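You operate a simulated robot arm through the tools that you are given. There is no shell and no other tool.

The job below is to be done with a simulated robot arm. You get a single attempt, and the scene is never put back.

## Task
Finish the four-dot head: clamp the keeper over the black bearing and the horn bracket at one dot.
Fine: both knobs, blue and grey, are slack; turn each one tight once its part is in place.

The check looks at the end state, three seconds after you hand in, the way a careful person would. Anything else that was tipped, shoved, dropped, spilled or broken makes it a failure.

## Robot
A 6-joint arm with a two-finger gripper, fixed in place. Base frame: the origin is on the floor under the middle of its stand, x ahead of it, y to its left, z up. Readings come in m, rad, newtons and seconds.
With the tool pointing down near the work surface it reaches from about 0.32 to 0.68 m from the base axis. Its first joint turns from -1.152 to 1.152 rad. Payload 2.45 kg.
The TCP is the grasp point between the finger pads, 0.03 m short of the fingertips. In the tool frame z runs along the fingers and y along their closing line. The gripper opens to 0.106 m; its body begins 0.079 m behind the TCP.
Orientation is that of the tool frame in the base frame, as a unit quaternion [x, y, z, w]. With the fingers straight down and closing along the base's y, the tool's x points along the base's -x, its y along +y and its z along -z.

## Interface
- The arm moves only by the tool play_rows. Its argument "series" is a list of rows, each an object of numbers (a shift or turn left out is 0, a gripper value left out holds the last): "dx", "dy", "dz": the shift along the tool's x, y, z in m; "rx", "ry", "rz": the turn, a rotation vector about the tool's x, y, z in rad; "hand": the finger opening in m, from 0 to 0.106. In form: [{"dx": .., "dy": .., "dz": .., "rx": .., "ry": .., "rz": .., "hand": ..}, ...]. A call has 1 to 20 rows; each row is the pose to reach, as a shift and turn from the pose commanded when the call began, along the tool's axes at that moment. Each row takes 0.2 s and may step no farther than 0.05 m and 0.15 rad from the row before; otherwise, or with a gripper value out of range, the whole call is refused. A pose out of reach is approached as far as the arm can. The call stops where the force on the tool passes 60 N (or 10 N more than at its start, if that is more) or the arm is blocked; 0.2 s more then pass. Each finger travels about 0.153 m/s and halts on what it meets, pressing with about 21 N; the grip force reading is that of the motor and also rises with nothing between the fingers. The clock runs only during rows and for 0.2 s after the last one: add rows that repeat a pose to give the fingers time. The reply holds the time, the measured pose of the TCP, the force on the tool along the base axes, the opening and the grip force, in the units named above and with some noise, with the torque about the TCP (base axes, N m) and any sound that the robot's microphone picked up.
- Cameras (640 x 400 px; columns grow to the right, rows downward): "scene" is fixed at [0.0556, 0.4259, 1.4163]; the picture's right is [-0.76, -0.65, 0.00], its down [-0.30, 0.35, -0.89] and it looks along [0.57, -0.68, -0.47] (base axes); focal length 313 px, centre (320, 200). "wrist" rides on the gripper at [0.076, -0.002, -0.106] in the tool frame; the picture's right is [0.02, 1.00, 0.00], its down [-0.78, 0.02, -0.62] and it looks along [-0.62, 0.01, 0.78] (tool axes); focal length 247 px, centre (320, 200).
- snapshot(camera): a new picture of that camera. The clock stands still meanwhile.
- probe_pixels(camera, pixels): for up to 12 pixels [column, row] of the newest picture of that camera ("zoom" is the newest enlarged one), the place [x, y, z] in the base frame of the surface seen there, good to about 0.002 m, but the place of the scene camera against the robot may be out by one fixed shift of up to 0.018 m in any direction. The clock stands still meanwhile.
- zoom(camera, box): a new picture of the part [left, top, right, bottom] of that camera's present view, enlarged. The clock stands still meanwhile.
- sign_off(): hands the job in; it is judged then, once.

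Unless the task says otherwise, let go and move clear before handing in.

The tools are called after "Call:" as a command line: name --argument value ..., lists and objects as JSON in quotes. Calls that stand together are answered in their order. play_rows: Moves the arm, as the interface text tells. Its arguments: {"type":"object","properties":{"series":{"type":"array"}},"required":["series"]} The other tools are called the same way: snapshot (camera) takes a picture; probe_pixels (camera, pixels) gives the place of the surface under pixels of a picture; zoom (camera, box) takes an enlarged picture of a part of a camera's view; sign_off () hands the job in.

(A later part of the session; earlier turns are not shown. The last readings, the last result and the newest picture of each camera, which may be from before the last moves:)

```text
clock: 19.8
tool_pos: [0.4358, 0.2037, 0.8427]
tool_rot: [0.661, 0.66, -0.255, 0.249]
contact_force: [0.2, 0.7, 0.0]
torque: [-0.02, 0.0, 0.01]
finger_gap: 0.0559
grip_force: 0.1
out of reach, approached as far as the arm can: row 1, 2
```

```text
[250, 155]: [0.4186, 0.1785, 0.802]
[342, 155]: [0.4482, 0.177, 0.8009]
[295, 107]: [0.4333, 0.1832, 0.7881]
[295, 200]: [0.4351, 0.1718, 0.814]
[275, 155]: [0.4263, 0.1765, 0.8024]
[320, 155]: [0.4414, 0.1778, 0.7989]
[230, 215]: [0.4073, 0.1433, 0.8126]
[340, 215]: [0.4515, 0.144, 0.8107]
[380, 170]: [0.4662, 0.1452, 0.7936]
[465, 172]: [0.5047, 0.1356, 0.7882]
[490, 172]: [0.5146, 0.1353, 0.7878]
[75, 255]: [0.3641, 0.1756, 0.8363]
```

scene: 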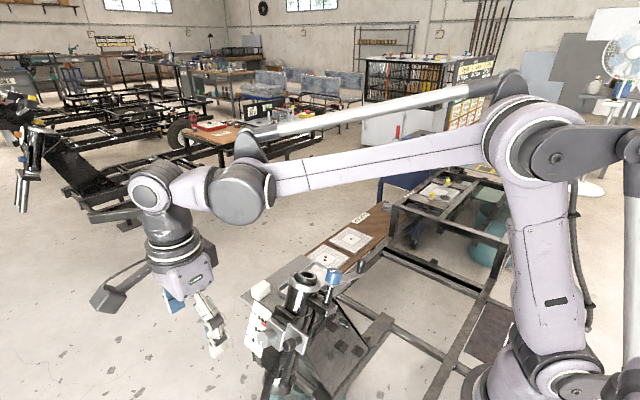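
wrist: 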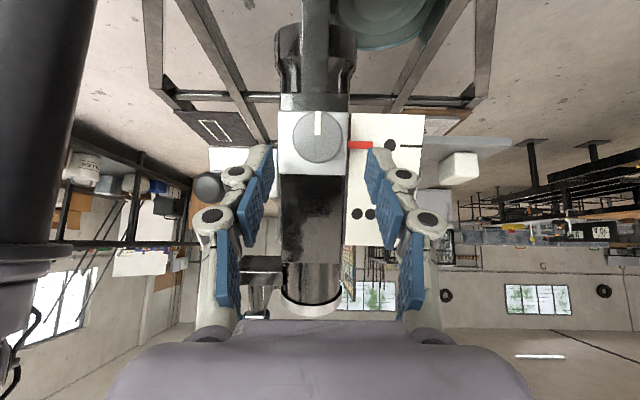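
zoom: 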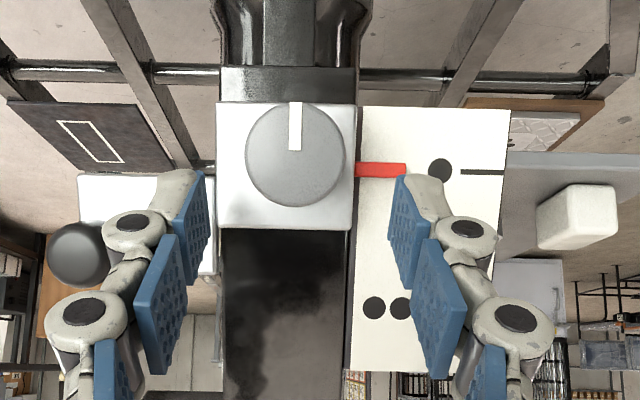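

Knob axis: x≈0.4334, face centre y≈0.1775, z≈0.801. I'll advance straight onto it with the fingers open at 0.056, then look before closing.

Call:
play_rows --series '[{"dx": 0.0015, "dy": -0.001, "dz": 0.01, "rx": -0.0041, "ry": 0.0155, "rz": 0.001}, {"dx": 0.0035, "dy": -0.0021, "dz": 0.022, "rx": -0.0082, "ry": 0.031, "rz": 0.0018}, {"dx": 0.0035, "dy": -0.0021, "dz": 0.033, "rx": -0.0082, "ry": 0.031, "rz": 0.0018}, {"dx": 0.0035, "dy": -0.0021, "dz": 0.0415, "rx": -0.0082, "ry": 0.031, "rz": 0.0018}]'

Call:
snapshot --camera "wrist"

```text
clock: 20.8
tool_pos: [0.4337, 0.1771, 0.809]
tool_rot: [0.664, 0.662, -0.247, 0.243]
contact_force: [-0.3, 0.6, 0.6]
torque: [-0.03, 0.0, 0.0]
finger_gap: 0.0559
grip_force: 0.2
```

```text
taken
```

wrist: 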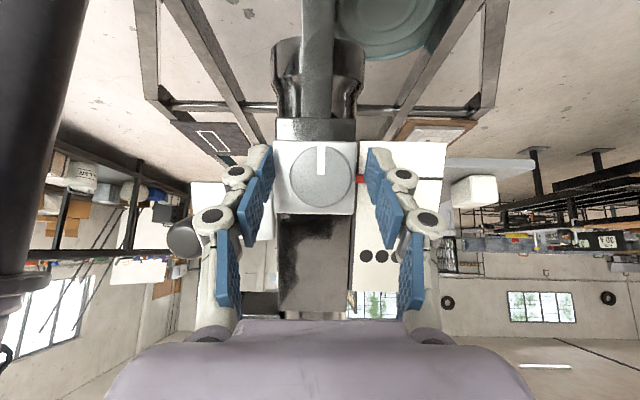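

The knob (320,175) is centred between the fingers. Closing on it.

Call:
play_rows --series '[{"hand": 0.04}, {"hand": 0.025}, {"hand": 0.02}, {"hand": 0.02}]'

Call:
zoom --camera "wrist" --box '[200, 100, 440, 250]'

```text
clock: 21.8
tool_pos: [0.4338, 0.1794, 0.8082]
tool_rot: [0.665, 0.663, -0.247, 0.241]
contact_force: [10.0, 31.6, 26.1]
torque: [0.1, -0.22, 0.37]
finger_gap: 0.0334
grip_force: 45.1
```

```text
2.67 times, centred on (320, 175) of wrist
```

zoom: 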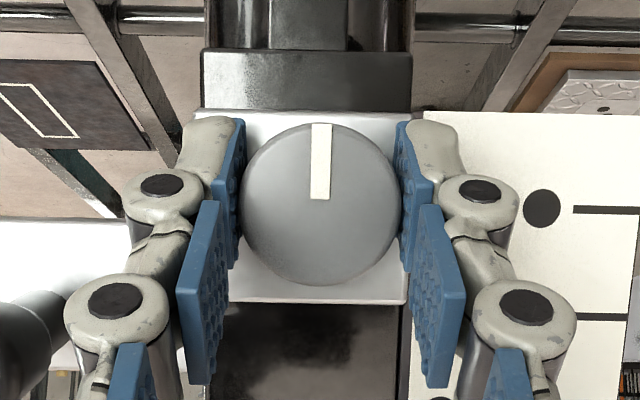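

Closing pressed the fingertips onto the plate (≈40 N outward). I'll open slightly, back off 6 mm along the tool axis, and re-close.

Call:
play_rows --series '[{"hand": 0.045}, {"hand": 0.045, "dz": -0.003}, {"hand": 0.045, "dz": -0.006}, {"hand": 0.035, "dz": -0.006}, {"hand": 0.025, "dz": -0.006}, {"hand": 0.02, "dz": -0.006}, {"hand": 0.02, "dz": -0.006}]'

Call:
zoom --camera "wrist" --box '[200, 100, 440, 250]'

```text
clock: 23.4
tool_pos: [0.4344, 0.1804, 0.8125]
tool_rot: [0.665, 0.661, -0.249, 0.243]
contact_force: [9.8, -14.2, -3.9]
torque: [-0.54, -0.15, 0.21]
finger_gap: 0.0332
grip_force: 45.1
```

```text
2.67 times, centred on (320, 175) of wrist
```

zoom: 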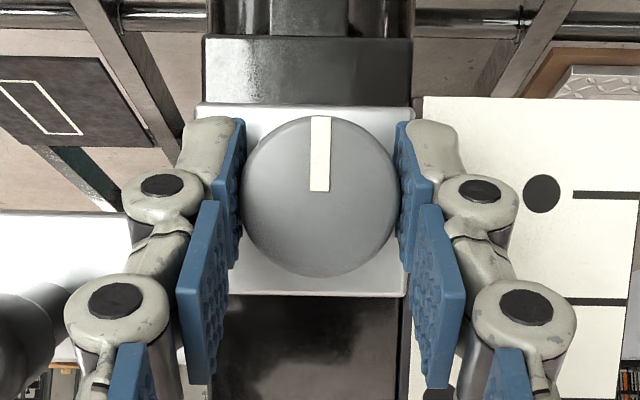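

Now the grip is clean (opening 0.0332, modest forces). I'll turn the knob clockwise about its own axis by 45° as a test.

Call:
play_rows --series '[{"rx": -0.0582, "rz": 0.1162, "dx": 0.0001, "dy": 0.0001}, {"rx": -0.1164, "rz": 0.2325, "dx": 0.0003, "dy": -0.001, "dz": 0.0001}, {"rx": -0.1746, "rz": 0.3487, "dx": 0.0006, "dy": -0.002, "dz": 0.0003}, {"rx": -0.2329, "rz": 0.465, "dx": 0.001, "dy": -0.0031, "dz": 0.0005}, {"rx": -0.2911, "rz": 0.5812, "dx": 0.0016, "dy": -0.004, "dz": 0.0008}, {"rx": -0.3493, "rz": 0.6975, "dx": 0.0023, "dy": -0.0049, "dz": 0.0011}]'

Call:
snapshot --camera "wrist"

```text
clock: 24.8
tool_pos: [0.4291, 0.181, 0.8116]
tool_rot: [0.799, 0.427, -0.033, 0.421]
contact_force: [15.9, -20.0, -11.1]
torque: [0.29, -0.28, 0.54]
finger_gap: 0.0332
grip_force: 45.0
```

```text
taken
```

wrist: 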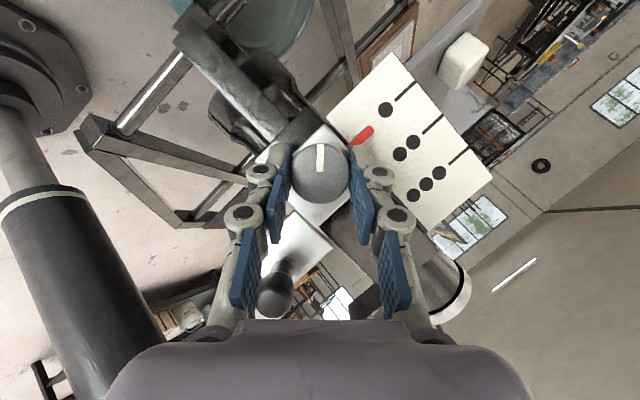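

The knob turned with the gripper (its mark stays fixed in the wrist picture at (320,158)), axial torque is still small. I'll ease the side forces a little and turn another 60°.

Call:
play_rows --series '[{"rx": -0.0582, "rz": 0.1162, "dx": 0.0003, "dy": -0.0004, "dz": 0.0012}, {"rx": -0.1164, "rz": 0.2325, "dx": 0.0007, "dy": -0.0009, "dz": 0.0025}, {"rx": -0.1746, "rz": 0.3487, "dx": 0.001, "dy": -0.0019, "dz": 0.0027}, {"rx": -0.2329, "rz": 0.465, "dx": 0.0014, "dy": -0.003, "dz": 0.0029}, {"rx": -0.2911, "rz": 0.5812, "dx": 0.002, "dy": -0.0039, "dz": 0.0032}, {"rx": -0.3493, "rz": 0.6975, "dx": 0.0027, "dy": -0.0048, "dz": 0.0035}, {"rx": -0.4075, "rz": 0.8137, "dx": 0.0034, "dy": -0.0055, "dz": 0.0039}, {"rx": -0.4657, "rz": 0.93, "dx": 0.0043, "dy": -0.0062, "dz": 0.0043}]'

Call:
snapshot --camera "wrist"

Call:
snapshot --camera "scene"

```text
clock: 26.4
tool_pos: [0.4382, 0.1832, 0.8019]
tool_rot: [0.802, 0.333, 0.056, 0.493]
contact_force: [8.4, 7.3, -2.4]
torque: [0.34, -0.14, 0.18]
finger_gap: 0.0335
grip_force: 10.1
out of reach, approached as far as the arm can: row 3, 4, 5, 6, 7, 8
stopped in row 8: the force on the tool passed its limit at 202 N (the readings are from after the stop); the commanded pose is now the measured one
```

```text
taken
```

wrist: 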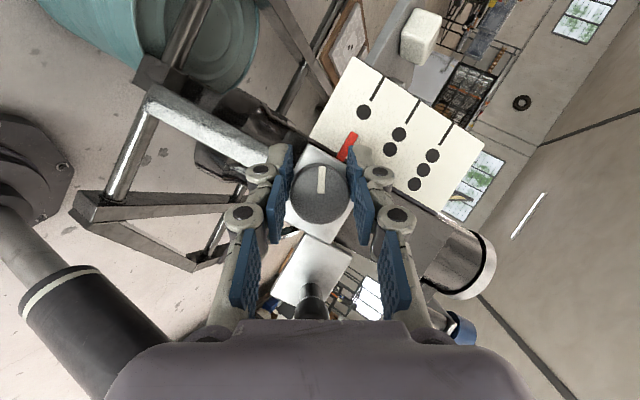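

```text
taken
```

scene: 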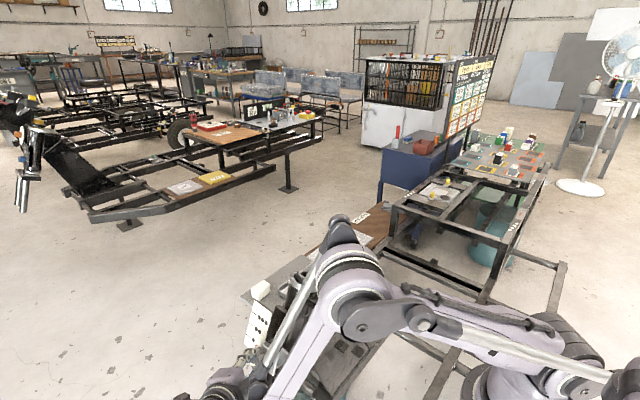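

The arm ran out of reach on rows 3–8 and the force spiked (202 N) before stopping; readings are now calm. I need to see whether anything was disturbed and how close the forearm is to the head.

Call:
zoom --camera "scene" --box '[200, 210, 420, 400]'

Call:
probe_pixels --camera "scene" --pixels '[[340, 235], [352, 290], [320, 345], [270, 375], [222, 385], [300, 300], [275, 330], [250, 360], [400, 310], [260, 320]]'

Call:
zoom --camera "wrist" --box '[220, 40, 500, 340]'

```text
2.11 times, centred on (310, 305) of scene
```

zoom: 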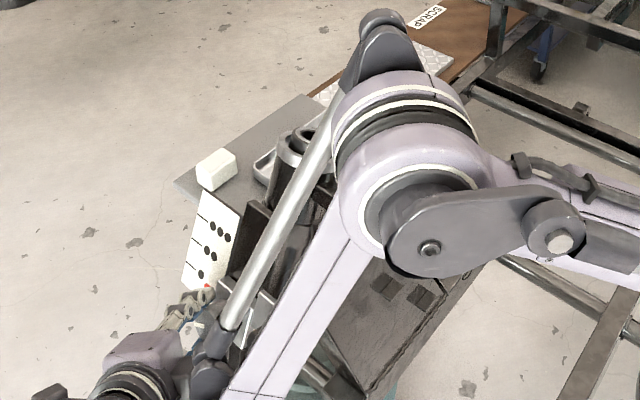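

```text
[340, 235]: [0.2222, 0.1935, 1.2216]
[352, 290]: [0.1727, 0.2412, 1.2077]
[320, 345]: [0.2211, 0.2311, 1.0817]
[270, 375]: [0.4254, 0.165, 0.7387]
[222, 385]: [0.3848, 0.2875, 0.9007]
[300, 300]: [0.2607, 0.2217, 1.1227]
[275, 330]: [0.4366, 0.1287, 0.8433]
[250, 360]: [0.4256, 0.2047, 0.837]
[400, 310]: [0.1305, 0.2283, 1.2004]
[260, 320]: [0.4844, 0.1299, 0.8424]
```

```text
1.33 times, centred on (360, 190) of wrist
```

zoom: 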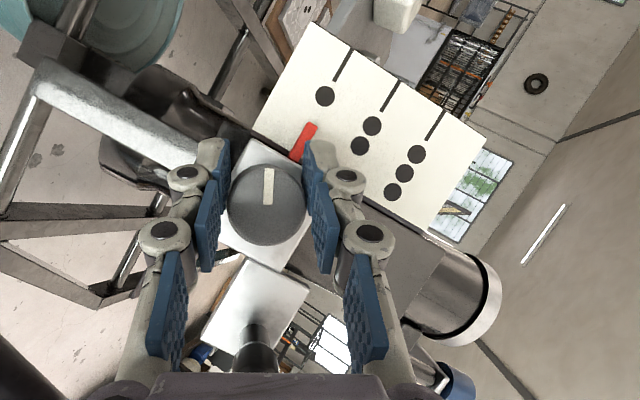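

Nothing looks broken: the forearm is well above (z>1.0) and the pointer still lines up with the one-dot line. The knob turned ~65° with the gripper. I'll probe the knob and pointer to verify before regripping.

Call:
zoom --camera "wrist" --box '[260, 70, 420, 240]'

Call:
probe_pixels --camera "wrist" --pixels '[[320, 170], [305, 195], [335, 195], [320, 212], [347, 147], [343, 155], [378, 85], [373, 97], [363, 112], [320, 160]]'

```text
2.35 times, centred on (340, 155) of wrist
```

zoom: 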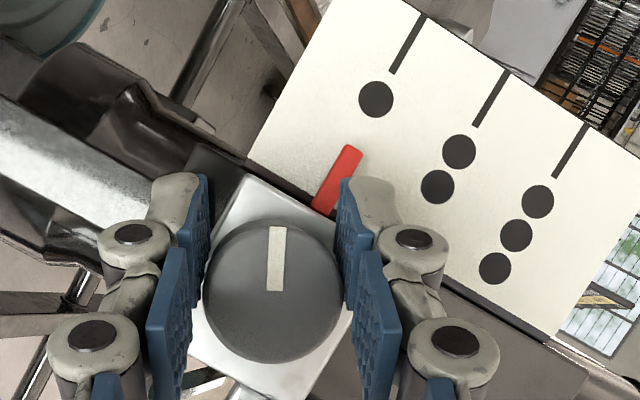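

```text
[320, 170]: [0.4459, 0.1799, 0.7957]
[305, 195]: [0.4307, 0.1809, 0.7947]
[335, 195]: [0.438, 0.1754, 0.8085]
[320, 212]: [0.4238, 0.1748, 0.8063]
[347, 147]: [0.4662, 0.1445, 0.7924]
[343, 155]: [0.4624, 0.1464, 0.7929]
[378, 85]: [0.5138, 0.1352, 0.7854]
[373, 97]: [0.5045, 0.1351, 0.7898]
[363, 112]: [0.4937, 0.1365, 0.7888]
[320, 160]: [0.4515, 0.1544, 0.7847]
```

Knob centre is unchanged at (0.434, 0.178, 0.802) and pointer s≈0.675 vs line 0.674, so the bracket stayed put; the gripper had just been dragged ~11 mm off-centre. I'll open, recentre, and cone back to the starting roll for another bite.

Call:
play_rows --series '[{"hand": 0.05}, {"hand": 0.05, "dz": -0.005, "dx": -0.003}, {"hand": 0.052, "dz": -0.0094, "dx": -0.0075, "dy": -0.001}, {"hand": 0.052, "dx": -0.0114, "dy": -0.0019, "dz": -0.0094}]'

Call:
snapshot --camera "wrist"

```text
clock: 27.4
tool_pos: [0.4235, 0.1814, 0.8077]
tool_rot: [0.8, 0.335, 0.049, 0.495]
contact_force: [0.4, 0.4, -0.1]
torque: [-0.01, -0.02, 0.03]
finger_gap: 0.0521
grip_force: 0.0
```

```text
taken
```

wrist: 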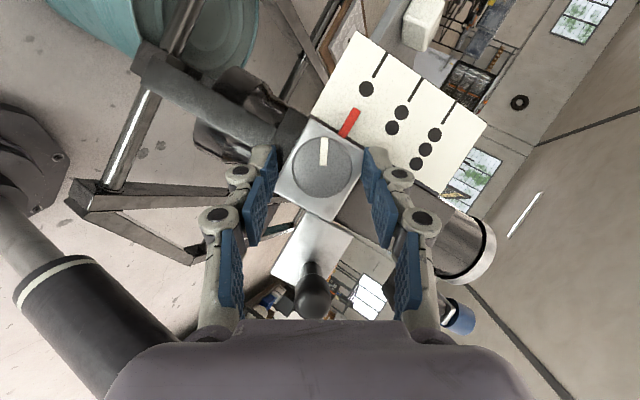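

Free of contact. Now coning back ~61° to the starting roll around the knob's axis.

Call:
play_rows --series '[{"rx": 0.066, "ry": 0.0042, "rz": -0.1166, "dy": 0.0014, "dz": -0.001}, {"rx": 0.1319, "ry": 0.0084, "rz": -0.2332, "dx": 0.0001, "dy": 0.0027, "dz": -0.0018}, {"rx": 0.1979, "ry": 0.0126, "rz": -0.3498, "dx": 0.0004, "dy": 0.0041, "dz": -0.0016}, {"rx": 0.2639, "ry": 0.0168, "rz": -0.4664, "dx": 0.0009, "dy": 0.0053, "dz": -0.0013}, {"rx": 0.3298, "ry": 0.021, "rz": -0.5829, "dx": 0.0015, "dy": 0.0065, "dz": -0.0009}, {"rx": 0.3958, "ry": 0.0252, "rz": -0.6995, "dx": 0.0023, "dy": 0.0076, "dz": -0.0004}, {"rx": 0.4617, "ry": 0.0294, "rz": -0.8161, "dx": 0.0031, "dy": 0.0086, "dz": 0.0001}, {"rx": 0.5277, "ry": 0.0336, "rz": -0.9327, "dx": 0.0041, "dy": 0.0094, "dz": 0.0007}]'

Call:
snapshot --camera "wrist"

```text
clock: 29.2
tool_pos: [0.4315, 0.1827, 0.815]
tool_rot: [0.665, 0.663, -0.245, 0.241]
contact_force: [0.2, -0.3, 0.5]
torque: [0.02, -0.02, 0.02]
finger_gap: 0.0517
grip_force: 0.1
```

```text
taken
```

wrist: 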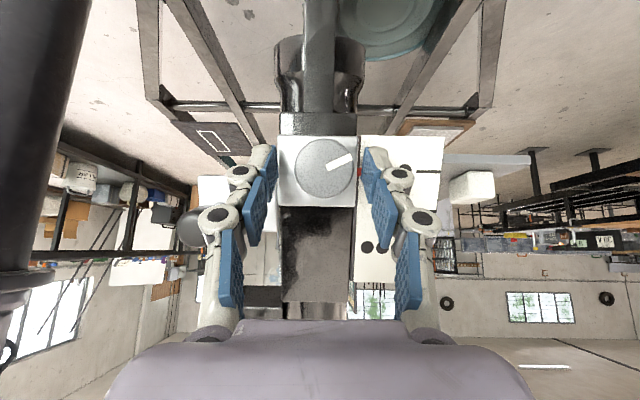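

The knob's mark now points right (345,160) – a ~65° turn from before. I'll close again and check the forces.

Call:
play_rows --series '[{"dy": 0.0015, "hand": 0.04}, {"dy": 0.0015, "hand": 0.028}, {"dy": 0.0015, "hand": 0.02}, {"dy": 0.0015, "hand": 0.02}]'

```text
clock: 30.2
tool_pos: [0.4346, 0.1825, 0.815]
tool_rot: [0.666, 0.662, -0.244, 0.242]
contact_force: [9.2, 3.8, 2.7]
torque: [0.03, -0.17, 0.13]
finger_gap: 0.0331
grip_force: 45.0
```

Clean grip (forces under 10 N). Turning clockwise again, first 30°.

Call:
play_rows --series '[{"rx": -0.0597, "rz": 0.1166, "dx": 0.0001, "dy": -0.0004}, {"rx": -0.1193, "rz": 0.2332, "dx": 0.0002, "dy": -0.0017, "dz": 0.0004}, {"rx": -0.179, "rz": 0.3498, "dx": 0.0005, "dy": -0.003, "dz": 0.0008}, {"rx": -0.2387, "rz": 0.4665, "dx": 0.0009, "dy": -0.0042, "dz": 0.0012}]'

```text
clock: 31.2
tool_pos: [0.43, 0.1836, 0.8133]
tool_rot: [0.767, 0.515, -0.1, 0.369]
contact_force: [9.4, 13.9, 8.2]
torque: [-0.22, -0.09, 0.07]
finger_gap: 0.0334
grip_force: 45.8
```

Torque about the axis is still small (~0.05 N m). Continue the next 30°.

Call:
play_rows --series '[{"rx": -0.0597, "rz": 0.1166, "dx": 0.0004, "dy": -0.001, "dz": -0.0006}, {"rx": -0.1193, "rz": 0.2332, "dx": 0.001, "dy": -0.002, "dz": -0.001}, {"rx": -0.179, "rz": 0.3498, "dx": 0.0014, "dy": -0.0035, "dz": -0.0009}, {"rx": -0.2387, "rz": 0.4665, "dx": 0.0019, "dy": -0.0047, "dz": -0.0007}]'

Call:
zoom --camera "wrist" --box '[200, 60, 440, 240]'

```text
clock: 32.2
tool_pos: [0.4281, 0.1818, 0.8084]
tool_rot: [0.815, 0.34, 0.04, 0.468]
contact_force: [-38.5, 29.2, 2.1]
torque: [0.46, 0.95, -0.52]
finger_gap: 0.0335
grip_force: 44.9
out of reach, approached as far as the arm can: row 4
```

```text
2.22 times, centred on (320, 150) of wrist
```

zoom: 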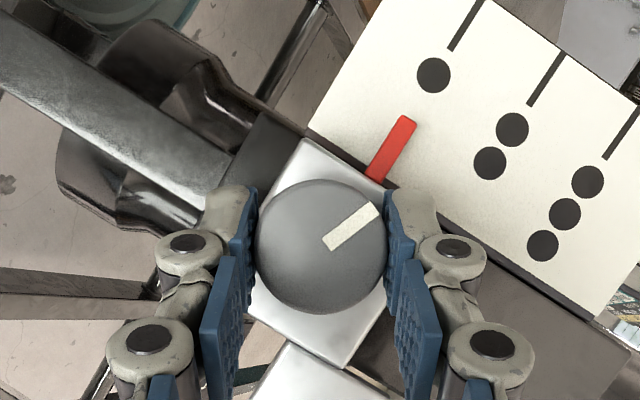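

The knob's mark now sits ~96° clockwise from its start while the gripper turned further, and the resisting torque rose to ~0.4–0.5 N m – it seems to have come tight. I'll release gently, recentre, and look at the mark.

Call:
play_rows --series '[{"hand": 0.045}, {"hand": 0.052}, {"hand": 0.052, "dz": -0.005}, {"hand": 0.052, "dz": -0.005}]'

Call:
snapshot --camera "wrist"

```text
clock: 33.2
tool_pos: [0.4352, 0.1766, 0.8153]
tool_rot: [0.815, 0.337, 0.043, 0.47]
contact_force: [-0.2, -0.5, -1.3]
torque: [0.01, 0.07, 0.01]
finger_gap: 0.0526
grip_force: 0.3
out of reach, approached as far as the arm can: row 3, 4
```

```text
taken
```

wrist: 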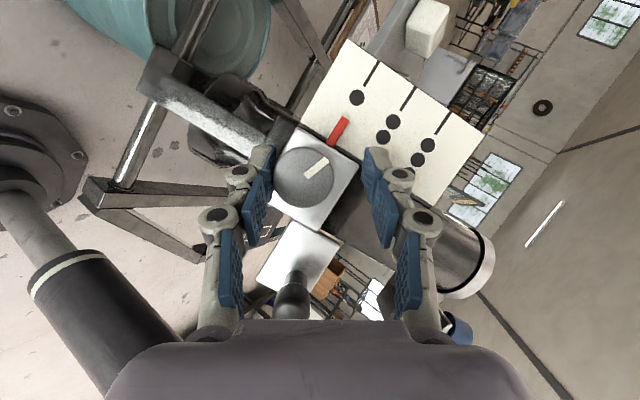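

The mark is ~110° from its start. The gripper has drifted against the reach limit, so I'll open a bit wider and cone back to the starting roll, recentring.

Call:
play_rows --series '[{"hand": 0.06, "dx": -0.0006, "dy": -0.0029, "dz": -0.004, "rx": 0.0589, "ry": 0.0013, "rz": -0.1156}, {"hand": 0.06, "dx": -0.0009, "dy": -0.0058, "dz": -0.0068, "rx": 0.1179, "ry": 0.0027, "rz": -0.2311}, {"hand": 0.06, "dx": -0.0012, "dy": -0.0087, "dz": -0.0067, "rx": 0.1768, "ry": 0.004, "rz": -0.3467}, {"hand": 0.06, "dx": -0.0007, "dy": -0.0075, "dz": -0.0064, "rx": 0.2358, "ry": 0.0054, "rz": -0.4622}, {"hand": 0.056, "dx": -0.0001, "dy": -0.0064, "dz": -0.0061, "rx": 0.2947, "ry": 0.0067, "rz": -0.5778}, {"hand": 0.052, "dx": 0.0007, "dy": -0.0054, "dz": -0.0057, "rx": 0.3536, "ry": 0.008, "rz": -0.6933}, {"hand": 0.052, "dx": 0.0015, "dy": -0.0045, "dz": -0.0052, "rx": 0.4126, "ry": 0.0094, "rz": -0.8089}, {"hand": 0.052, "dx": 0.0025, "dy": -0.0037, "dz": -0.0047, "rx": 0.4715, "ry": 0.0107, "rz": -0.9244}]'

Call:
zoom --camera "wrist" --box '[200, 60, 460, 260]'

```text
clock: 35.0
tool_pos: [0.4315, 0.1843, 0.8126]
tool_rot: [0.667, 0.664, -0.237, 0.242]
contact_force: [0.3, 0.1, 0.1]
torque: [0.01, 0.02, 0.0]
finger_gap: 0.052
grip_force: 0.0
```

```text
2.00 times, centred on (330, 160) of wrist
```

zoom: 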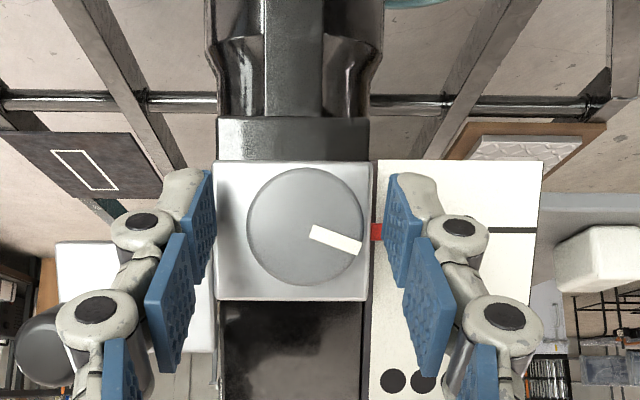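

The mark is now at ~111° clockwise (zoom, from (312,232) to (360,247)). To find out if it's really tight, I'll take a third bite and watch the torque.

Call:
play_rows --series '[{"dy": 0.0015, "hand": 0.04, "dz": -0.001}, {"dy": 0.0015, "hand": 0.028, "dz": -0.001}, {"dy": 0.0015, "hand": 0.02, "dz": -0.001}, {"dy": 0.0015, "hand": 0.01, "dz": -0.001}]'

Call:
play_rows --series '[{"rx": -0.0597, "rz": 0.1166, "dx": 0.0001, "dy": -0.0009}, {"rx": -0.1193, "rz": 0.2332, "dx": 0.0003, "dy": -0.0022, "dz": 0.0002}]'

```text
clock: 36.0
tool_pos: [0.4328, 0.1853, 0.8136]
tool_rot: [0.667, 0.662, -0.238, 0.244]
contact_force: [-0.2, 1.7, 0.9]
torque: [0.02, 0.02, -0.08]
finger_gap: 0.0333
grip_force: 44.9
```

```text
clock: 36.6
tool_pos: [0.4318, 0.1844, 0.8118]
tool_rot: [0.725, 0.593, -0.167, 0.309]
contact_force: [2.8, 0.5, -0.4]
torque: [0.17, 0.6, 0.53]
finger_gap: 0.0332
grip_force: 44.8
```

Now the resisting torque is ~0.76 N m after only 15°, versus ~0.05 before: it's coming tight. I'll turn a bit more to seat it.

Call:
play_rows --series '[{"rx": -0.0597, "rz": 0.1166, "dx": 0.0001, "dy": -0.0012}, {"rx": -0.1193, "rz": 0.2332, "dx": 0.0003, "dy": -0.0025, "dz": 0.0002}]'

Call:
zoom --camera "wrist" --box '[200, 60, 460, 260]'

```text
clock: 37.2
tool_pos: [0.4302, 0.1855, 0.8128]
tool_rot: [0.769, 0.514, -0.093, 0.37]
contact_force: [13.8, -0.3, 4.3]
torque: [0.12, 0.14, 0.4]
finger_gap: 0.0331
grip_force: 44.3
```

```text
2.00 times, centred on (330, 160) of wrist
```

zoom: 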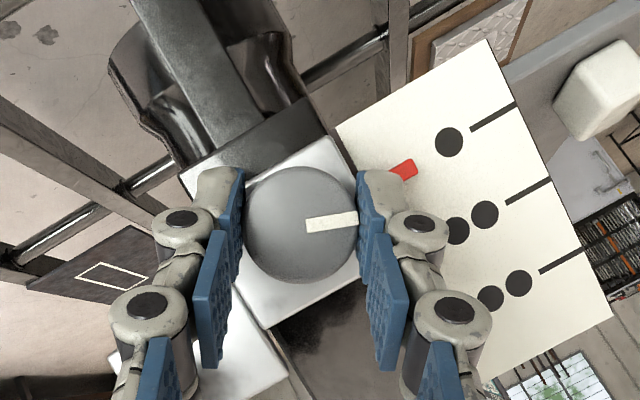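

The gripper turned 30° but the mark stayed put on the plate (it moved 28° relative to the fingers): the grey knob is tight at ~112°, with the pointer on the one-dot line. I'll release and cone back.

Call:
play_rows --series '[{"hand": 0.045}, {"hand": 0.054}, {"hand": 0.054, "rx": 0.0597, "rz": -0.1166, "dx": 0.0001, "dy": 0.0014, "dz": -0.001}, {"hand": 0.054, "rx": 0.1193, "rz": -0.2332, "dx": 0.0003, "dy": 0.0027, "dz": -0.002}, {"hand": 0.054, "rx": 0.179, "rz": -0.3498, "dx": 0.0007, "dy": 0.004, "dz": -0.003}, {"hand": 0.054, "rx": 0.2387, "rz": -0.4665, "dx": 0.0012, "dy": 0.0052, "dz": -0.004}]'

Call:
zoom --camera "wrist" --box '[200, 60, 460, 260]'

```text
clock: 38.6
tool_pos: [0.4325, 0.1874, 0.8166]
tool_rot: [0.667, 0.663, -0.237, 0.243]
contact_force: [0.1, 0.5, -0.2]
torque: [0.02, 0.02, 0.01]
finger_gap: 0.0541
grip_force: 0.0
```

```text
2.00 times, centred on (330, 160) of wrist
```

zoom: 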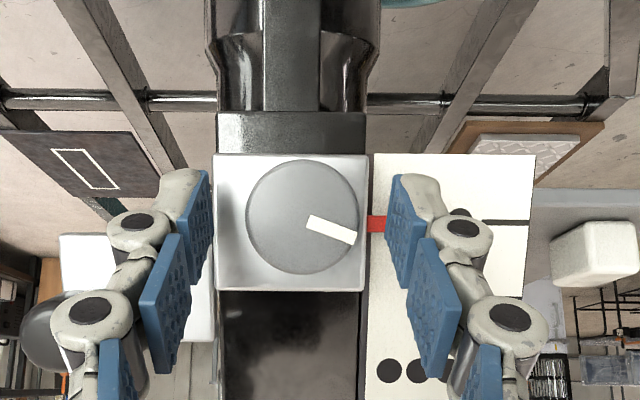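

Grey knob mark stays at ~112°, pointer on the one-dot line. Now I'll back away along the tool axis and return to vertical, rising to z≈1.0.

Call:
play_rows --series '[{"dz": -0.02}, {"dz": -0.04}, {"ry": 0.1, "dz": -0.063, "dx": -0.0192}, {"ry": 0.24, "dz": -0.0862, "dx": -0.0384}, {"ry": 0.38, "dz": -0.1093, "dx": -0.0576}, {"ry": 0.52, "dz": -0.1324, "dx": -0.0768}, {"ry": 0.64, "dz": -0.1555, "dx": -0.096}, {"ry": 0.698, "dz": -0.1555, "dx": -0.096}]'

Call:
snapshot --camera "wrist"

Call:
snapshot --camera "scene"

```text
clock: 40.4
tool_pos: [0.4313, 0.2126, 0.9981]
tool_rot: [0.709, 0.706, 0.006, 0.002]
contact_force: [0.3, 0.7, -0.9]
torque: [0.01, 0.0, 0.01]
finger_gap: 0.0541
grip_force: 0.0
```

```text
taken
```

wrist: 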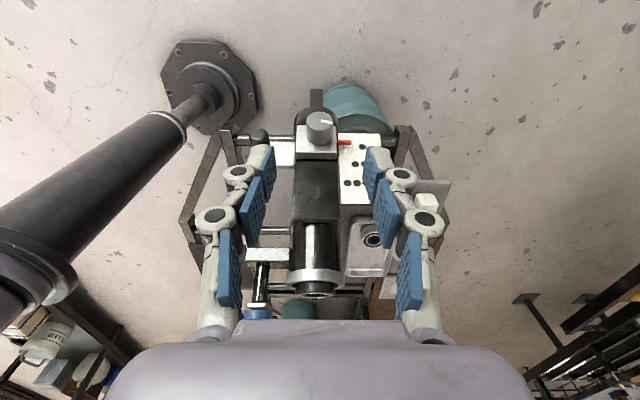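

```text
taken
```

scene: 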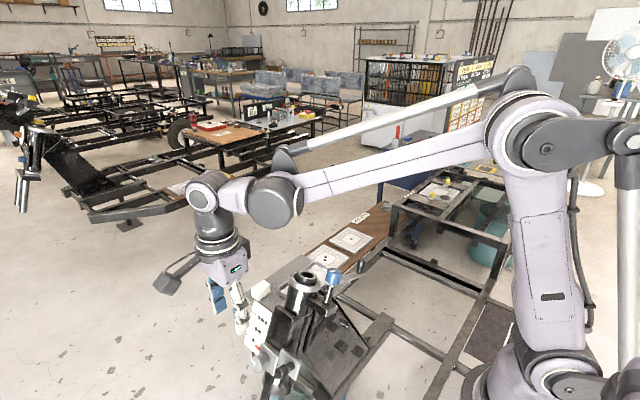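

All clear and the bracket is done. Next is the keeper: I'll rise, roll back to the nominal orientation, and view the keeper, blue knob and bearing from above.

Call:
play_rows --series '[{"dz": -0.04, "hand": 0.06}, {"dz": -0.08, "rz": -0.12}, {"dz": -0.12, "rz": -0.26, "dx": -0.01}, {"dz": -0.152, "rz": -0.4, "dx": -0.03, "dy": -0.01}, {"dz": -0.152, "rz": -0.54, "dx": -0.055, "dy": -0.025}, {"dz": -0.152, "rz": -0.68, "dx": -0.08, "dy": -0.04}, {"dz": -0.152, "rz": -0.82, "dx": -0.105, "dy": -0.055}, {"dz": -0.152, "rz": -0.96, "dx": -0.13, "dy": -0.07}, {"dz": -0.152, "rz": -1.1, "dx": -0.155, "dy": -0.085}, {"dz": -0.152, "rz": -1.24, "dx": -0.18, "dy": -0.095}, {"dz": -0.152, "rz": -1.38, "dx": -0.1926, "dy": -0.1013}, {"dz": -0.152, "rz": -1.5, "dx": -0.1926, "dy": -0.1013}, {"dz": -0.152, "rz": -1.571, "dx": -0.1926, "dy": -0.1013}]'

Call:
snapshot --camera "wrist"

```text
clock: 43.2
tool_pos: [0.3287, 0.0204, 1.1473]
tool_rot: [0.001, 1.0, 0.001, 0.005]
contact_force: [0.6, 0.5, -0.6]
torque: [0.01, 0.01, 0.0]
finger_gap: 0.0599
grip_force: 0.0
```

```text
taken
```

wrist: 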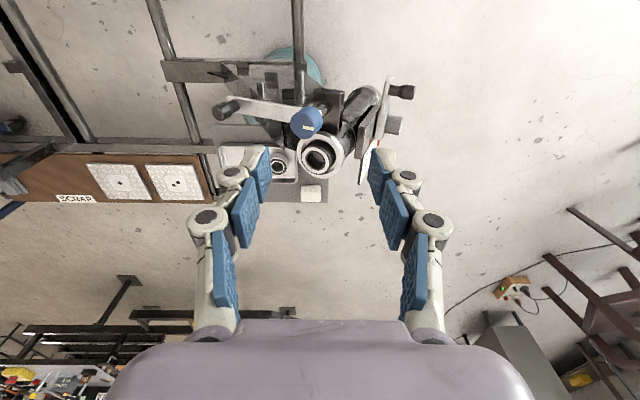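

Good top view: keeper handle (228,108), blue knob (306,122), bearing (320,152). I'll zoom and probe these.

Call:
zoom --camera "wrist" --box '[200, 80, 360, 180]'

Call:
probe_pixels --camera "zoom" --pixels '[[420, 155], [395, 175], [460, 180], [430, 205], [105, 115], [70, 130], [160, 100], [250, 115], [340, 140], [480, 345], [425, 280], [545, 290]]'

Call:
probe_pixels --camera "zoom" --pixels '[[440, 300], [480, 265], [520, 300], [475, 335], [390, 290], [500, 235], [560, 270], [470, 360], [430, 190], [400, 160], [140, 105], [460, 130]]'

```text
4.00 times, centred on (280, 130) of wrist
```

zoom: 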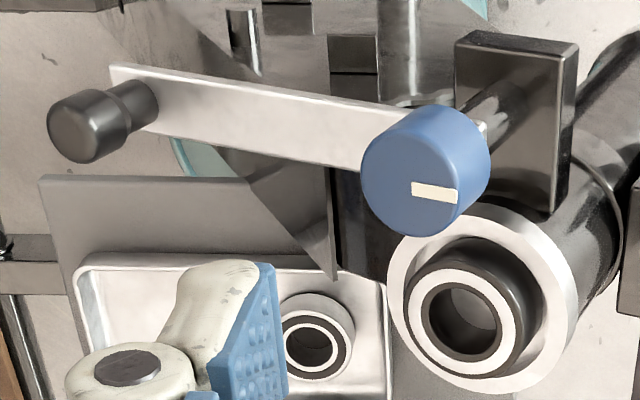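

```text
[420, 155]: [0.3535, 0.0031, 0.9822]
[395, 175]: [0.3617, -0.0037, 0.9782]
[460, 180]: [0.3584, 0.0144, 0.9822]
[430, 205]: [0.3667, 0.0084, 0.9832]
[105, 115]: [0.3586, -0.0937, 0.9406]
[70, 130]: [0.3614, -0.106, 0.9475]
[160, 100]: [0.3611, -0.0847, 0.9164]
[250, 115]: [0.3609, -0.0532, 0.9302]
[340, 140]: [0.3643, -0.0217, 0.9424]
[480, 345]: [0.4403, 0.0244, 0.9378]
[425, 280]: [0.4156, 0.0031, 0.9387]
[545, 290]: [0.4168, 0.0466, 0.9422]
```

```text
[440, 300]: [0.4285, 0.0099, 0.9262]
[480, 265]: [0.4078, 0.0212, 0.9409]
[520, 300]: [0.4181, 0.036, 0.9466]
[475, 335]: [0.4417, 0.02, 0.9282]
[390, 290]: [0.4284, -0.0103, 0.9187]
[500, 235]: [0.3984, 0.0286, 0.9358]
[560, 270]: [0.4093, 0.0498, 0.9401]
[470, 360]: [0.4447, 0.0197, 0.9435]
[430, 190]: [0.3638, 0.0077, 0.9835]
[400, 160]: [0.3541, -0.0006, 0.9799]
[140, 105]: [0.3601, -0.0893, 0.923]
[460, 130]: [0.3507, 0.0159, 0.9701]
```

Geometry: keeper plate top at s≈0.878, handle at x≈0.361, n≈0.269 (0.109 m from the post); blue knob centre x≈0.365, n≈0.378; bearing x≈0.432, n≈0.377. So the keeper must swing +92° (counter-clockwise from above) to point along +x. I'll go to a hover over the handle with the tool parallel to the post.

Call:
play_rows --series '[{"dx": -0.0026, "dy": -0.0124, "dz": 0.005, "rx": -0.0251, "ry": 0.0264, "rz": 0.129, "hand": 0.045}, {"dx": -0.0052, "dy": -0.0248, "dz": 0.015, "rx": -0.0502, "ry": 0.0529, "rz": 0.2581}, {"dx": -0.0078, "dy": -0.0373, "dz": 0.025, "rx": -0.0753, "ry": 0.0793, "rz": 0.3871}, {"dx": -0.0104, "dy": -0.0497, "dz": 0.035, "rx": -0.1004, "ry": 0.1058, "rz": 0.5162}, {"dx": -0.013, "dy": -0.0621, "dz": 0.045, "rx": -0.1255, "ry": 0.1322, "rz": 0.6452}, {"dx": -0.0156, "dy": -0.0746, "dz": 0.058, "rx": -0.1507, "ry": 0.1587, "rz": 0.7743}, {"dx": -0.0182, "dy": -0.087, "dz": 0.07, "rx": -0.1758, "ry": 0.1851, "rz": 0.9033}, {"dx": -0.0208, "dy": -0.0994, "dz": 0.085, "rx": -0.2009, "ry": 0.2115, "rz": 1.0323}, {"dx": -0.0234, "dy": -0.1118, "dz": 0.1, "rx": -0.226, "ry": 0.238, "rz": 1.1614}, {"dx": -0.026, "dy": -0.1243, "dz": 0.115, "rx": -0.2511, "ry": 0.2644, "rz": 1.2904}, {"dx": -0.0286, "dy": -0.1367, "dz": 0.13, "rx": -0.2762, "ry": 0.2909, "rz": 1.4195}, {"dx": -0.0312, "dy": -0.1491, "dz": 0.1442, "rx": -0.3013, "ry": 0.3173, "rz": 1.5485}]'

Call:
snapshot --camera "wrist"

Call:
zoom --camera "scene" --box '[240, 180, 440, 340]'

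```text
clock: 45.8
tool_pos: [0.3614, -0.1283, 1.0033]
tool_rot: [0.694, 0.692, 0.14, -0.141]
contact_force: [-0.4, -0.1, 0.7]
torque: [0.01, 0.02, -0.02]
finger_gap: 0.0451
grip_force: 0.1
```

```text
taken
```

wrist: 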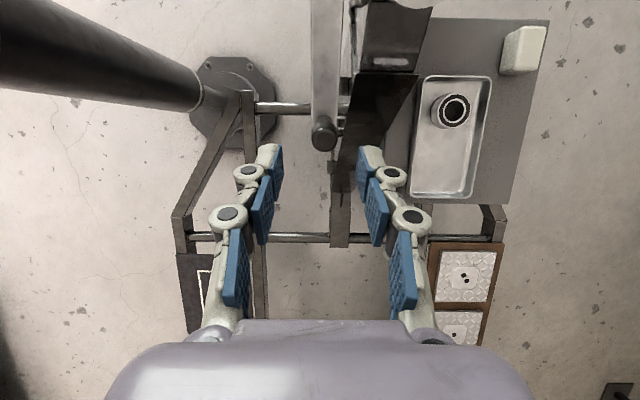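

```text
2.50 times, centred on (340, 260) of scene
```

zoom: 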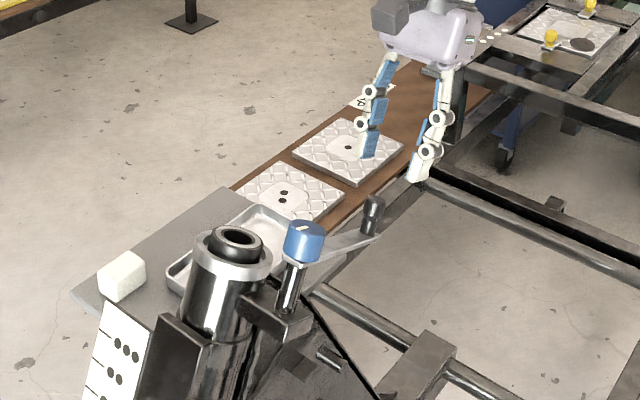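

The handle (323,133) lies centred between the fingers' columns. I'll probe its top to confirm before descending.

Call:
zoom --camera "wrist" --box '[270, 80, 390, 180]'

Call:
probe_pixels --camera "wrist" --pixels '[[323, 132], [323, 139], [323, 124], [315, 134], [331, 134], [323, 147], [320, 100], [335, 100], [315, 60]]'

```text
4.00 times, centred on (330, 130) of wrist
```

zoom: 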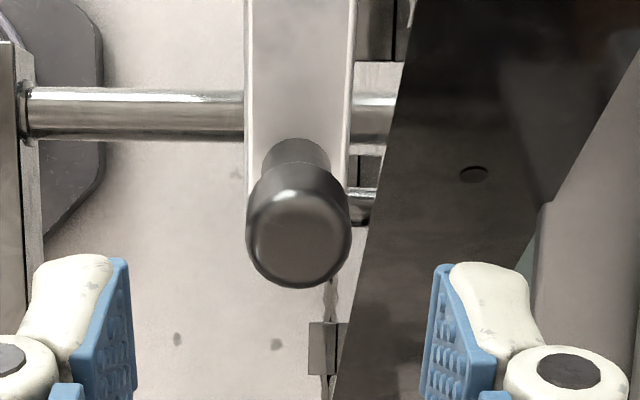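

```text
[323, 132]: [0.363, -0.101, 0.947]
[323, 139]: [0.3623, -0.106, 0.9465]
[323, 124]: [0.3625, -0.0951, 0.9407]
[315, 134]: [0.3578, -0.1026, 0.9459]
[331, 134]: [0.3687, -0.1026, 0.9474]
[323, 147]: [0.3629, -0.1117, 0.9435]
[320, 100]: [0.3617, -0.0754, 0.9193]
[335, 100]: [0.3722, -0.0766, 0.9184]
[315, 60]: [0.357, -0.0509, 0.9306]
```

Handle top centre ≈ (0.363, −0.1065, 0.9465). I'll descend 57 mm along the tool axis and then close.

Call:
play_rows --series '[{"dx": -0.0019, "dy": 0.0016, "dz": 0.015, "hand": 0.038}, {"dx": -0.0019, "dy": 0.0016, "dz": 0.035, "hand": 0.036}, {"dx": -0.0019, "dy": 0.0016, "dz": 0.05, "hand": 0.036}, {"dx": -0.0019, "dy": 0.0016, "dz": 0.057, "hand": 0.036}, {"dx": -0.0019, "dy": 0.0016, "dz": 0.057, "hand": 0.036}]'

Call:
snapshot --camera "wrist"

```text
clock: 47.0
tool_pos: [0.3617, -0.1072, 0.9507]
tool_rot: [0.694, 0.693, 0.14, -0.139]
contact_force: [0.2, -0.4, 0.8]
torque: [0.01, 0.01, -0.01]
finger_gap: 0.0361
grip_force: 0.1
```

```text
taken
```

wrist: 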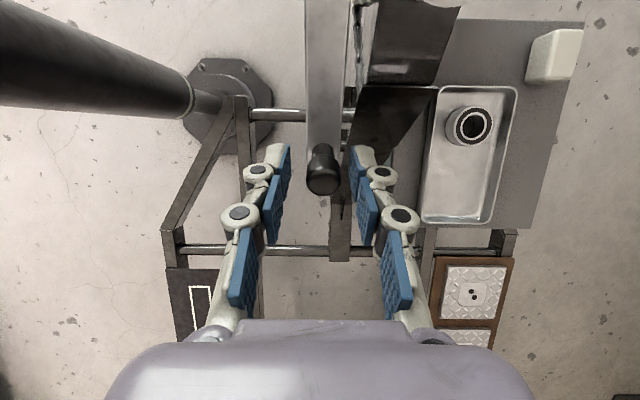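

The handle (323,172) is between the pads. Closing.

Call:
play_rows --series '[{"hand": 0.026}, {"hand": 0.015}, {"hand": 0.012}, {"hand": 0.012}]'

Call:
zoom --camera "wrist" --box '[220, 60, 460, 240]'

```text
clock: 48.0
tool_pos: [0.363, -0.108, 0.9501]
tool_rot: [0.694, 0.692, 0.14, -0.138]
contact_force: [14.3, 2.1, -1.7]
torque: [0.06, -0.33, -0.13]
finger_gap: 0.0217
grip_force: 7.6
```

```text
2.22 times, centred on (340, 150) of wrist
```

zoom: 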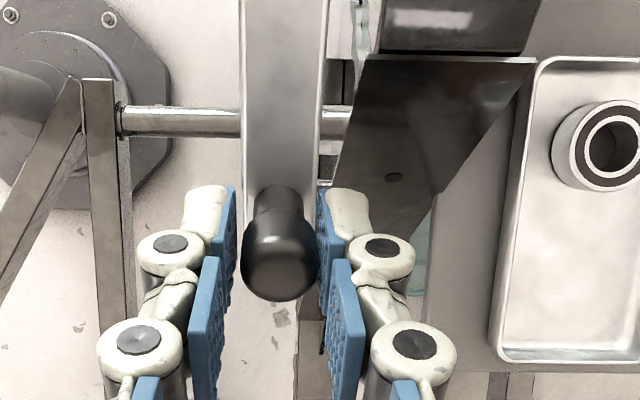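

The right pad touches first (14 N in +x), so I'll shift ~2 mm in +x and let the fingers finish closing.

Call:
play_rows --series '[{"dy": 0.001, "hand": 0.01}, {"dy": 0.002, "hand": 0.01}, {"dy": 0.002, "hand": 0.01}]'

```text
clock: 48.8
tool_pos: [0.3643, -0.1085, 0.9487]
tool_rot: [0.693, 0.693, 0.139, -0.14]
contact_force: [8.0, -1.7, 7.4]
torque: [0.27, -0.25, -0.09]
finger_gap: 0.0194
grip_force: 44.1
```

Grip is firm (opening 0.0194). I'll start swinging the keeper about its post, first ~16°, and check the forces.

Call:
play_rows --series '[{"rz": -0.07, "dy": 0.0078, "dx": 0.0003}, {"rz": -0.14, "dy": 0.0156, "dx": 0.0011}, {"rz": -0.21, "dy": 0.0233, "dx": 0.0025}, {"rz": -0.28, "dy": 0.031, "dx": 0.0044}]'

Call:
snapshot --camera "wrist"

```text
clock: 49.8
tool_pos: [0.394, -0.1028, 0.9521]
tool_rot: [0.59, 0.783, 0.158, -0.119]
contact_force: [-1.9, -3.0, -2.4]
torque: [-0.19, 0.03, 0.28]
finger_gap: 0.0197
grip_force: 44.1
```

```text
taken
```

wrist: 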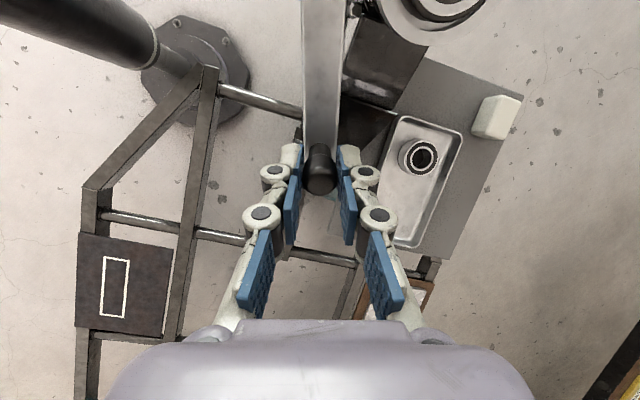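

Forces are tiny and the keeper follows. Continuing the swing another 48°.

Call:
play_rows --series '[{"rz": -0.14, "dy": 0.0156, "dx": 0.0011}, {"rz": -0.28, "dy": 0.031, "dx": 0.0044}, {"rz": -0.42, "dy": 0.0457, "dx": 0.0097}, {"rz": -0.56, "dy": 0.0595, "dx": 0.0171}, {"rz": -0.7, "dy": 0.0722, "dx": 0.0263}, {"rz": -0.84, "dy": 0.0834, "dx": 0.0373}]'

Call:
snapshot --camera "wrist"

```text
clock: 51.2
tool_pos: [0.4653, -0.0487, 0.9751]
tool_rot: [0.219, 0.955, 0.194, -0.044]
contact_force: [-2.5, -3.1, 11.3]
torque: [-0.34, -0.51, -0.29]
finger_gap: 0.0193
grip_force: 44.1
```

```text
taken
```

wrist: 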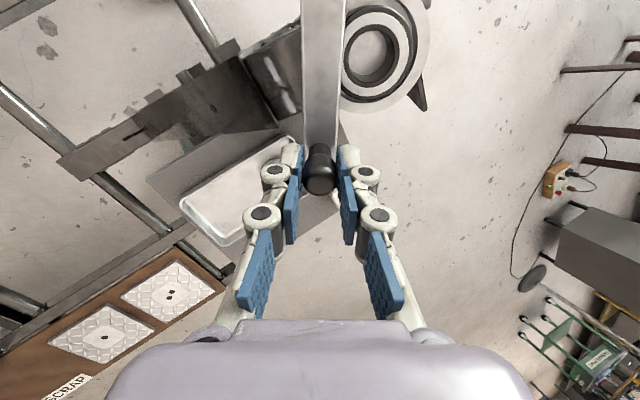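

The keeper is now ~25° short of the bearing (bearing at (385,50) just right of the arm). I'll swing another ~23° and check the alignment.

Call:
play_rows --series '[{"rz": -0.1, "dy": 0.0112, "dx": 0.0006, "dz": -0.0008}, {"rz": -0.2, "dy": 0.0223, "dx": 0.0022, "dz": -0.0012}, {"rz": -0.3, "dy": 0.0331, "dx": 0.005, "dz": -0.0012}, {"rz": -0.4, "dy": 0.0436, "dx": 0.0088, "dz": -0.0012}]'

Call:
snapshot --camera "wrist"

Call:
zoom --camera "scene" --box '[230, 220, 390, 340]'

```text
clock: 52.2
tool_pos: [0.4758, -0.0083, 0.9919]
tool_rot: [0.024, 0.98, 0.198, -0.005]
contact_force: [-1.3, 9.9, -25.7]
torque: [0.0, -0.63, -0.28]
finger_gap: 0.0191
grip_force: 44.7
```

```text
taken
```

wrist: 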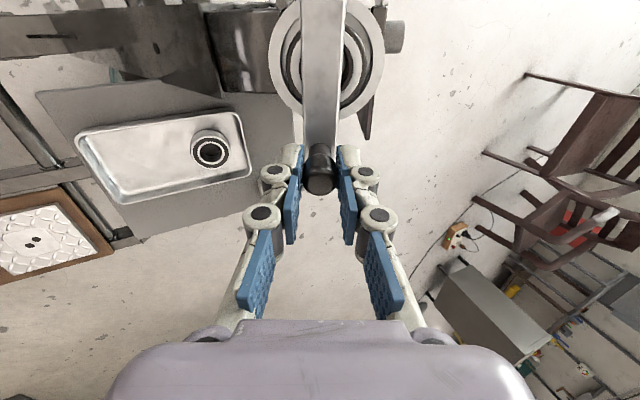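

```text
3.33 times, centred on (310, 280) of scene
```

zoom: 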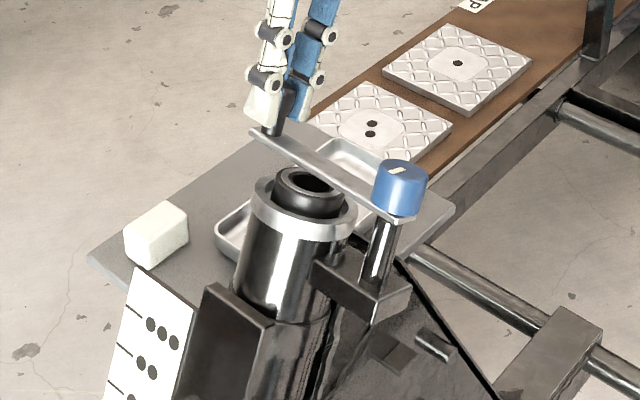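

The keeper now lies over the bearing; the picture suggests the bearing centre (col ~332) is slightly right of the arm's centre (col ~323). I'll zoom to measure the offset.

Call:
zoom --camera "wrist" --box '[240, 0, 420, 140]'

Call:
probe_pixels --camera "wrist" --pixels '[[275, 60], [385, 60], [323, 60], [306, 60], [342, 60], [295, 60], [353, 60], [323, 20], [323, 100], [360, 60], [288, 60], [372, 60]]'

```text
2.86 times, centred on (330, 70) of wrist
```

zoom: 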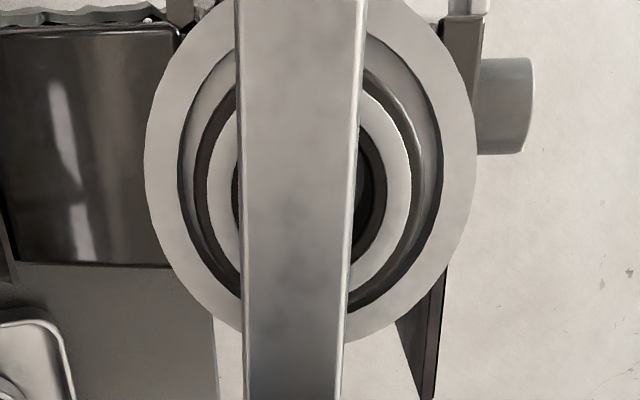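

```text
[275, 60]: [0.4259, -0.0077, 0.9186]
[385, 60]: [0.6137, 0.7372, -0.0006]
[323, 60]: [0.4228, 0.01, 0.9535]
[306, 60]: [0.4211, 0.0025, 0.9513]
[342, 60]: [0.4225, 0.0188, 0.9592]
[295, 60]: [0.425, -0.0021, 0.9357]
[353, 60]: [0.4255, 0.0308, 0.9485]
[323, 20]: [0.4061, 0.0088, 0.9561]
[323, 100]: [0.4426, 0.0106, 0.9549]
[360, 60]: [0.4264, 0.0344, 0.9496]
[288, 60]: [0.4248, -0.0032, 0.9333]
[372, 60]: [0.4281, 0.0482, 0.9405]
```

The arm lies across the bearing about 2 mm short of centre (visible ring 32 px on the left vs 51 px on the right in the zoom). I'll swing 0.03 rad more and relax the 25 N vertical preload.

Call:
play_rows --series '[{"rz": -0.015, "dy": 0.0017, "dz": 0.0008}, {"rz": -0.03, "dy": 0.0034, "dx": 0.0001, "dz": 0.001}, {"rz": -0.03, "dy": 0.0034, "dx": 0.0001, "dz": 0.001}]'

Call:
zoom --camera "wrist" --box '[240, 0, 420, 140]'

```text
clock: 53.0
tool_pos: [0.4761, -0.0069, 0.993]
tool_rot: [0.011, 0.98, 0.197, -0.002]
contact_force: [-0.2, 8.1, -14.9]
torque: [0.08, 0.31, 0.06]
finger_gap: 0.0191
grip_force: 44.3
```

```text
2.86 times, centred on (330, 70) of wrist
```

zoom: 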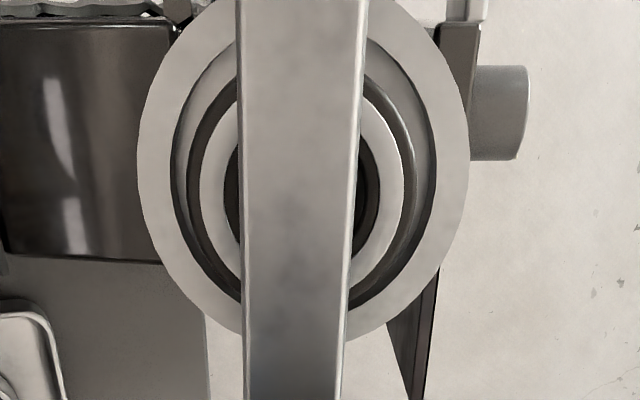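

The bearing ring now shows evenly on both sides of the keeper (41 vs 44 px). I'll release the handle, lift straight off and move above the blue knob.

Call:
play_rows --series '[{"hand": 0.028}, {"hand": 0.038}, {"hand": 0.038}, {"dz": -0.02, "hand": 0.04}, {"dz": -0.05, "hand": 0.05}, {"dz": -0.075, "hand": 0.056}, {"dz": -0.075, "dx": 0.035, "hand": 0.056}, {"dz": -0.075, "dx": 0.075, "hand": 0.056}, {"dz": -0.075, "dx": 0.111, "dy": -0.0004, "hand": 0.056}, {"dz": -0.075, "dx": 0.111, "dy": -0.0004, "hand": 0.056}]'

Call:
snapshot --camera "wrist"

Call:
zoom --camera "scene" --box '[230, 220, 390, 340]'

```text
clock: 55.2
tool_pos: [0.3635, -0.0337, 1.0612]
tool_rot: [0.011, 0.98, 0.197, -0.002]
contact_force: [0.5, 0.0, 0.4]
torque: [-0.01, -0.02, 0.02]
finger_gap: 0.0558
grip_force: 0.0
```

```text
taken
```

wrist: 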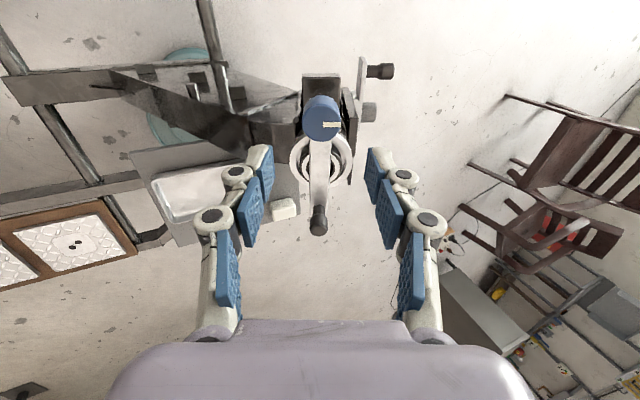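

```text
3.33 times, centred on (310, 280) of scene
```

zoom: 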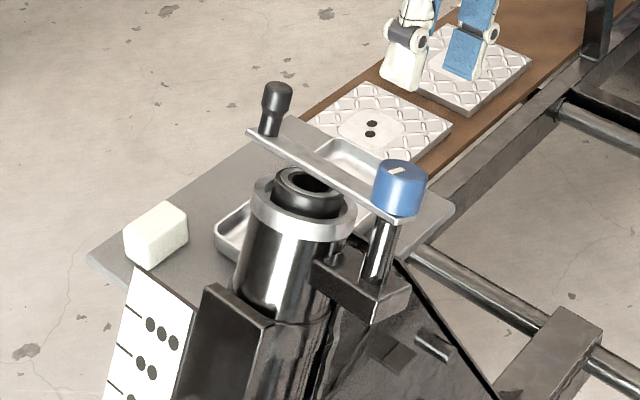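

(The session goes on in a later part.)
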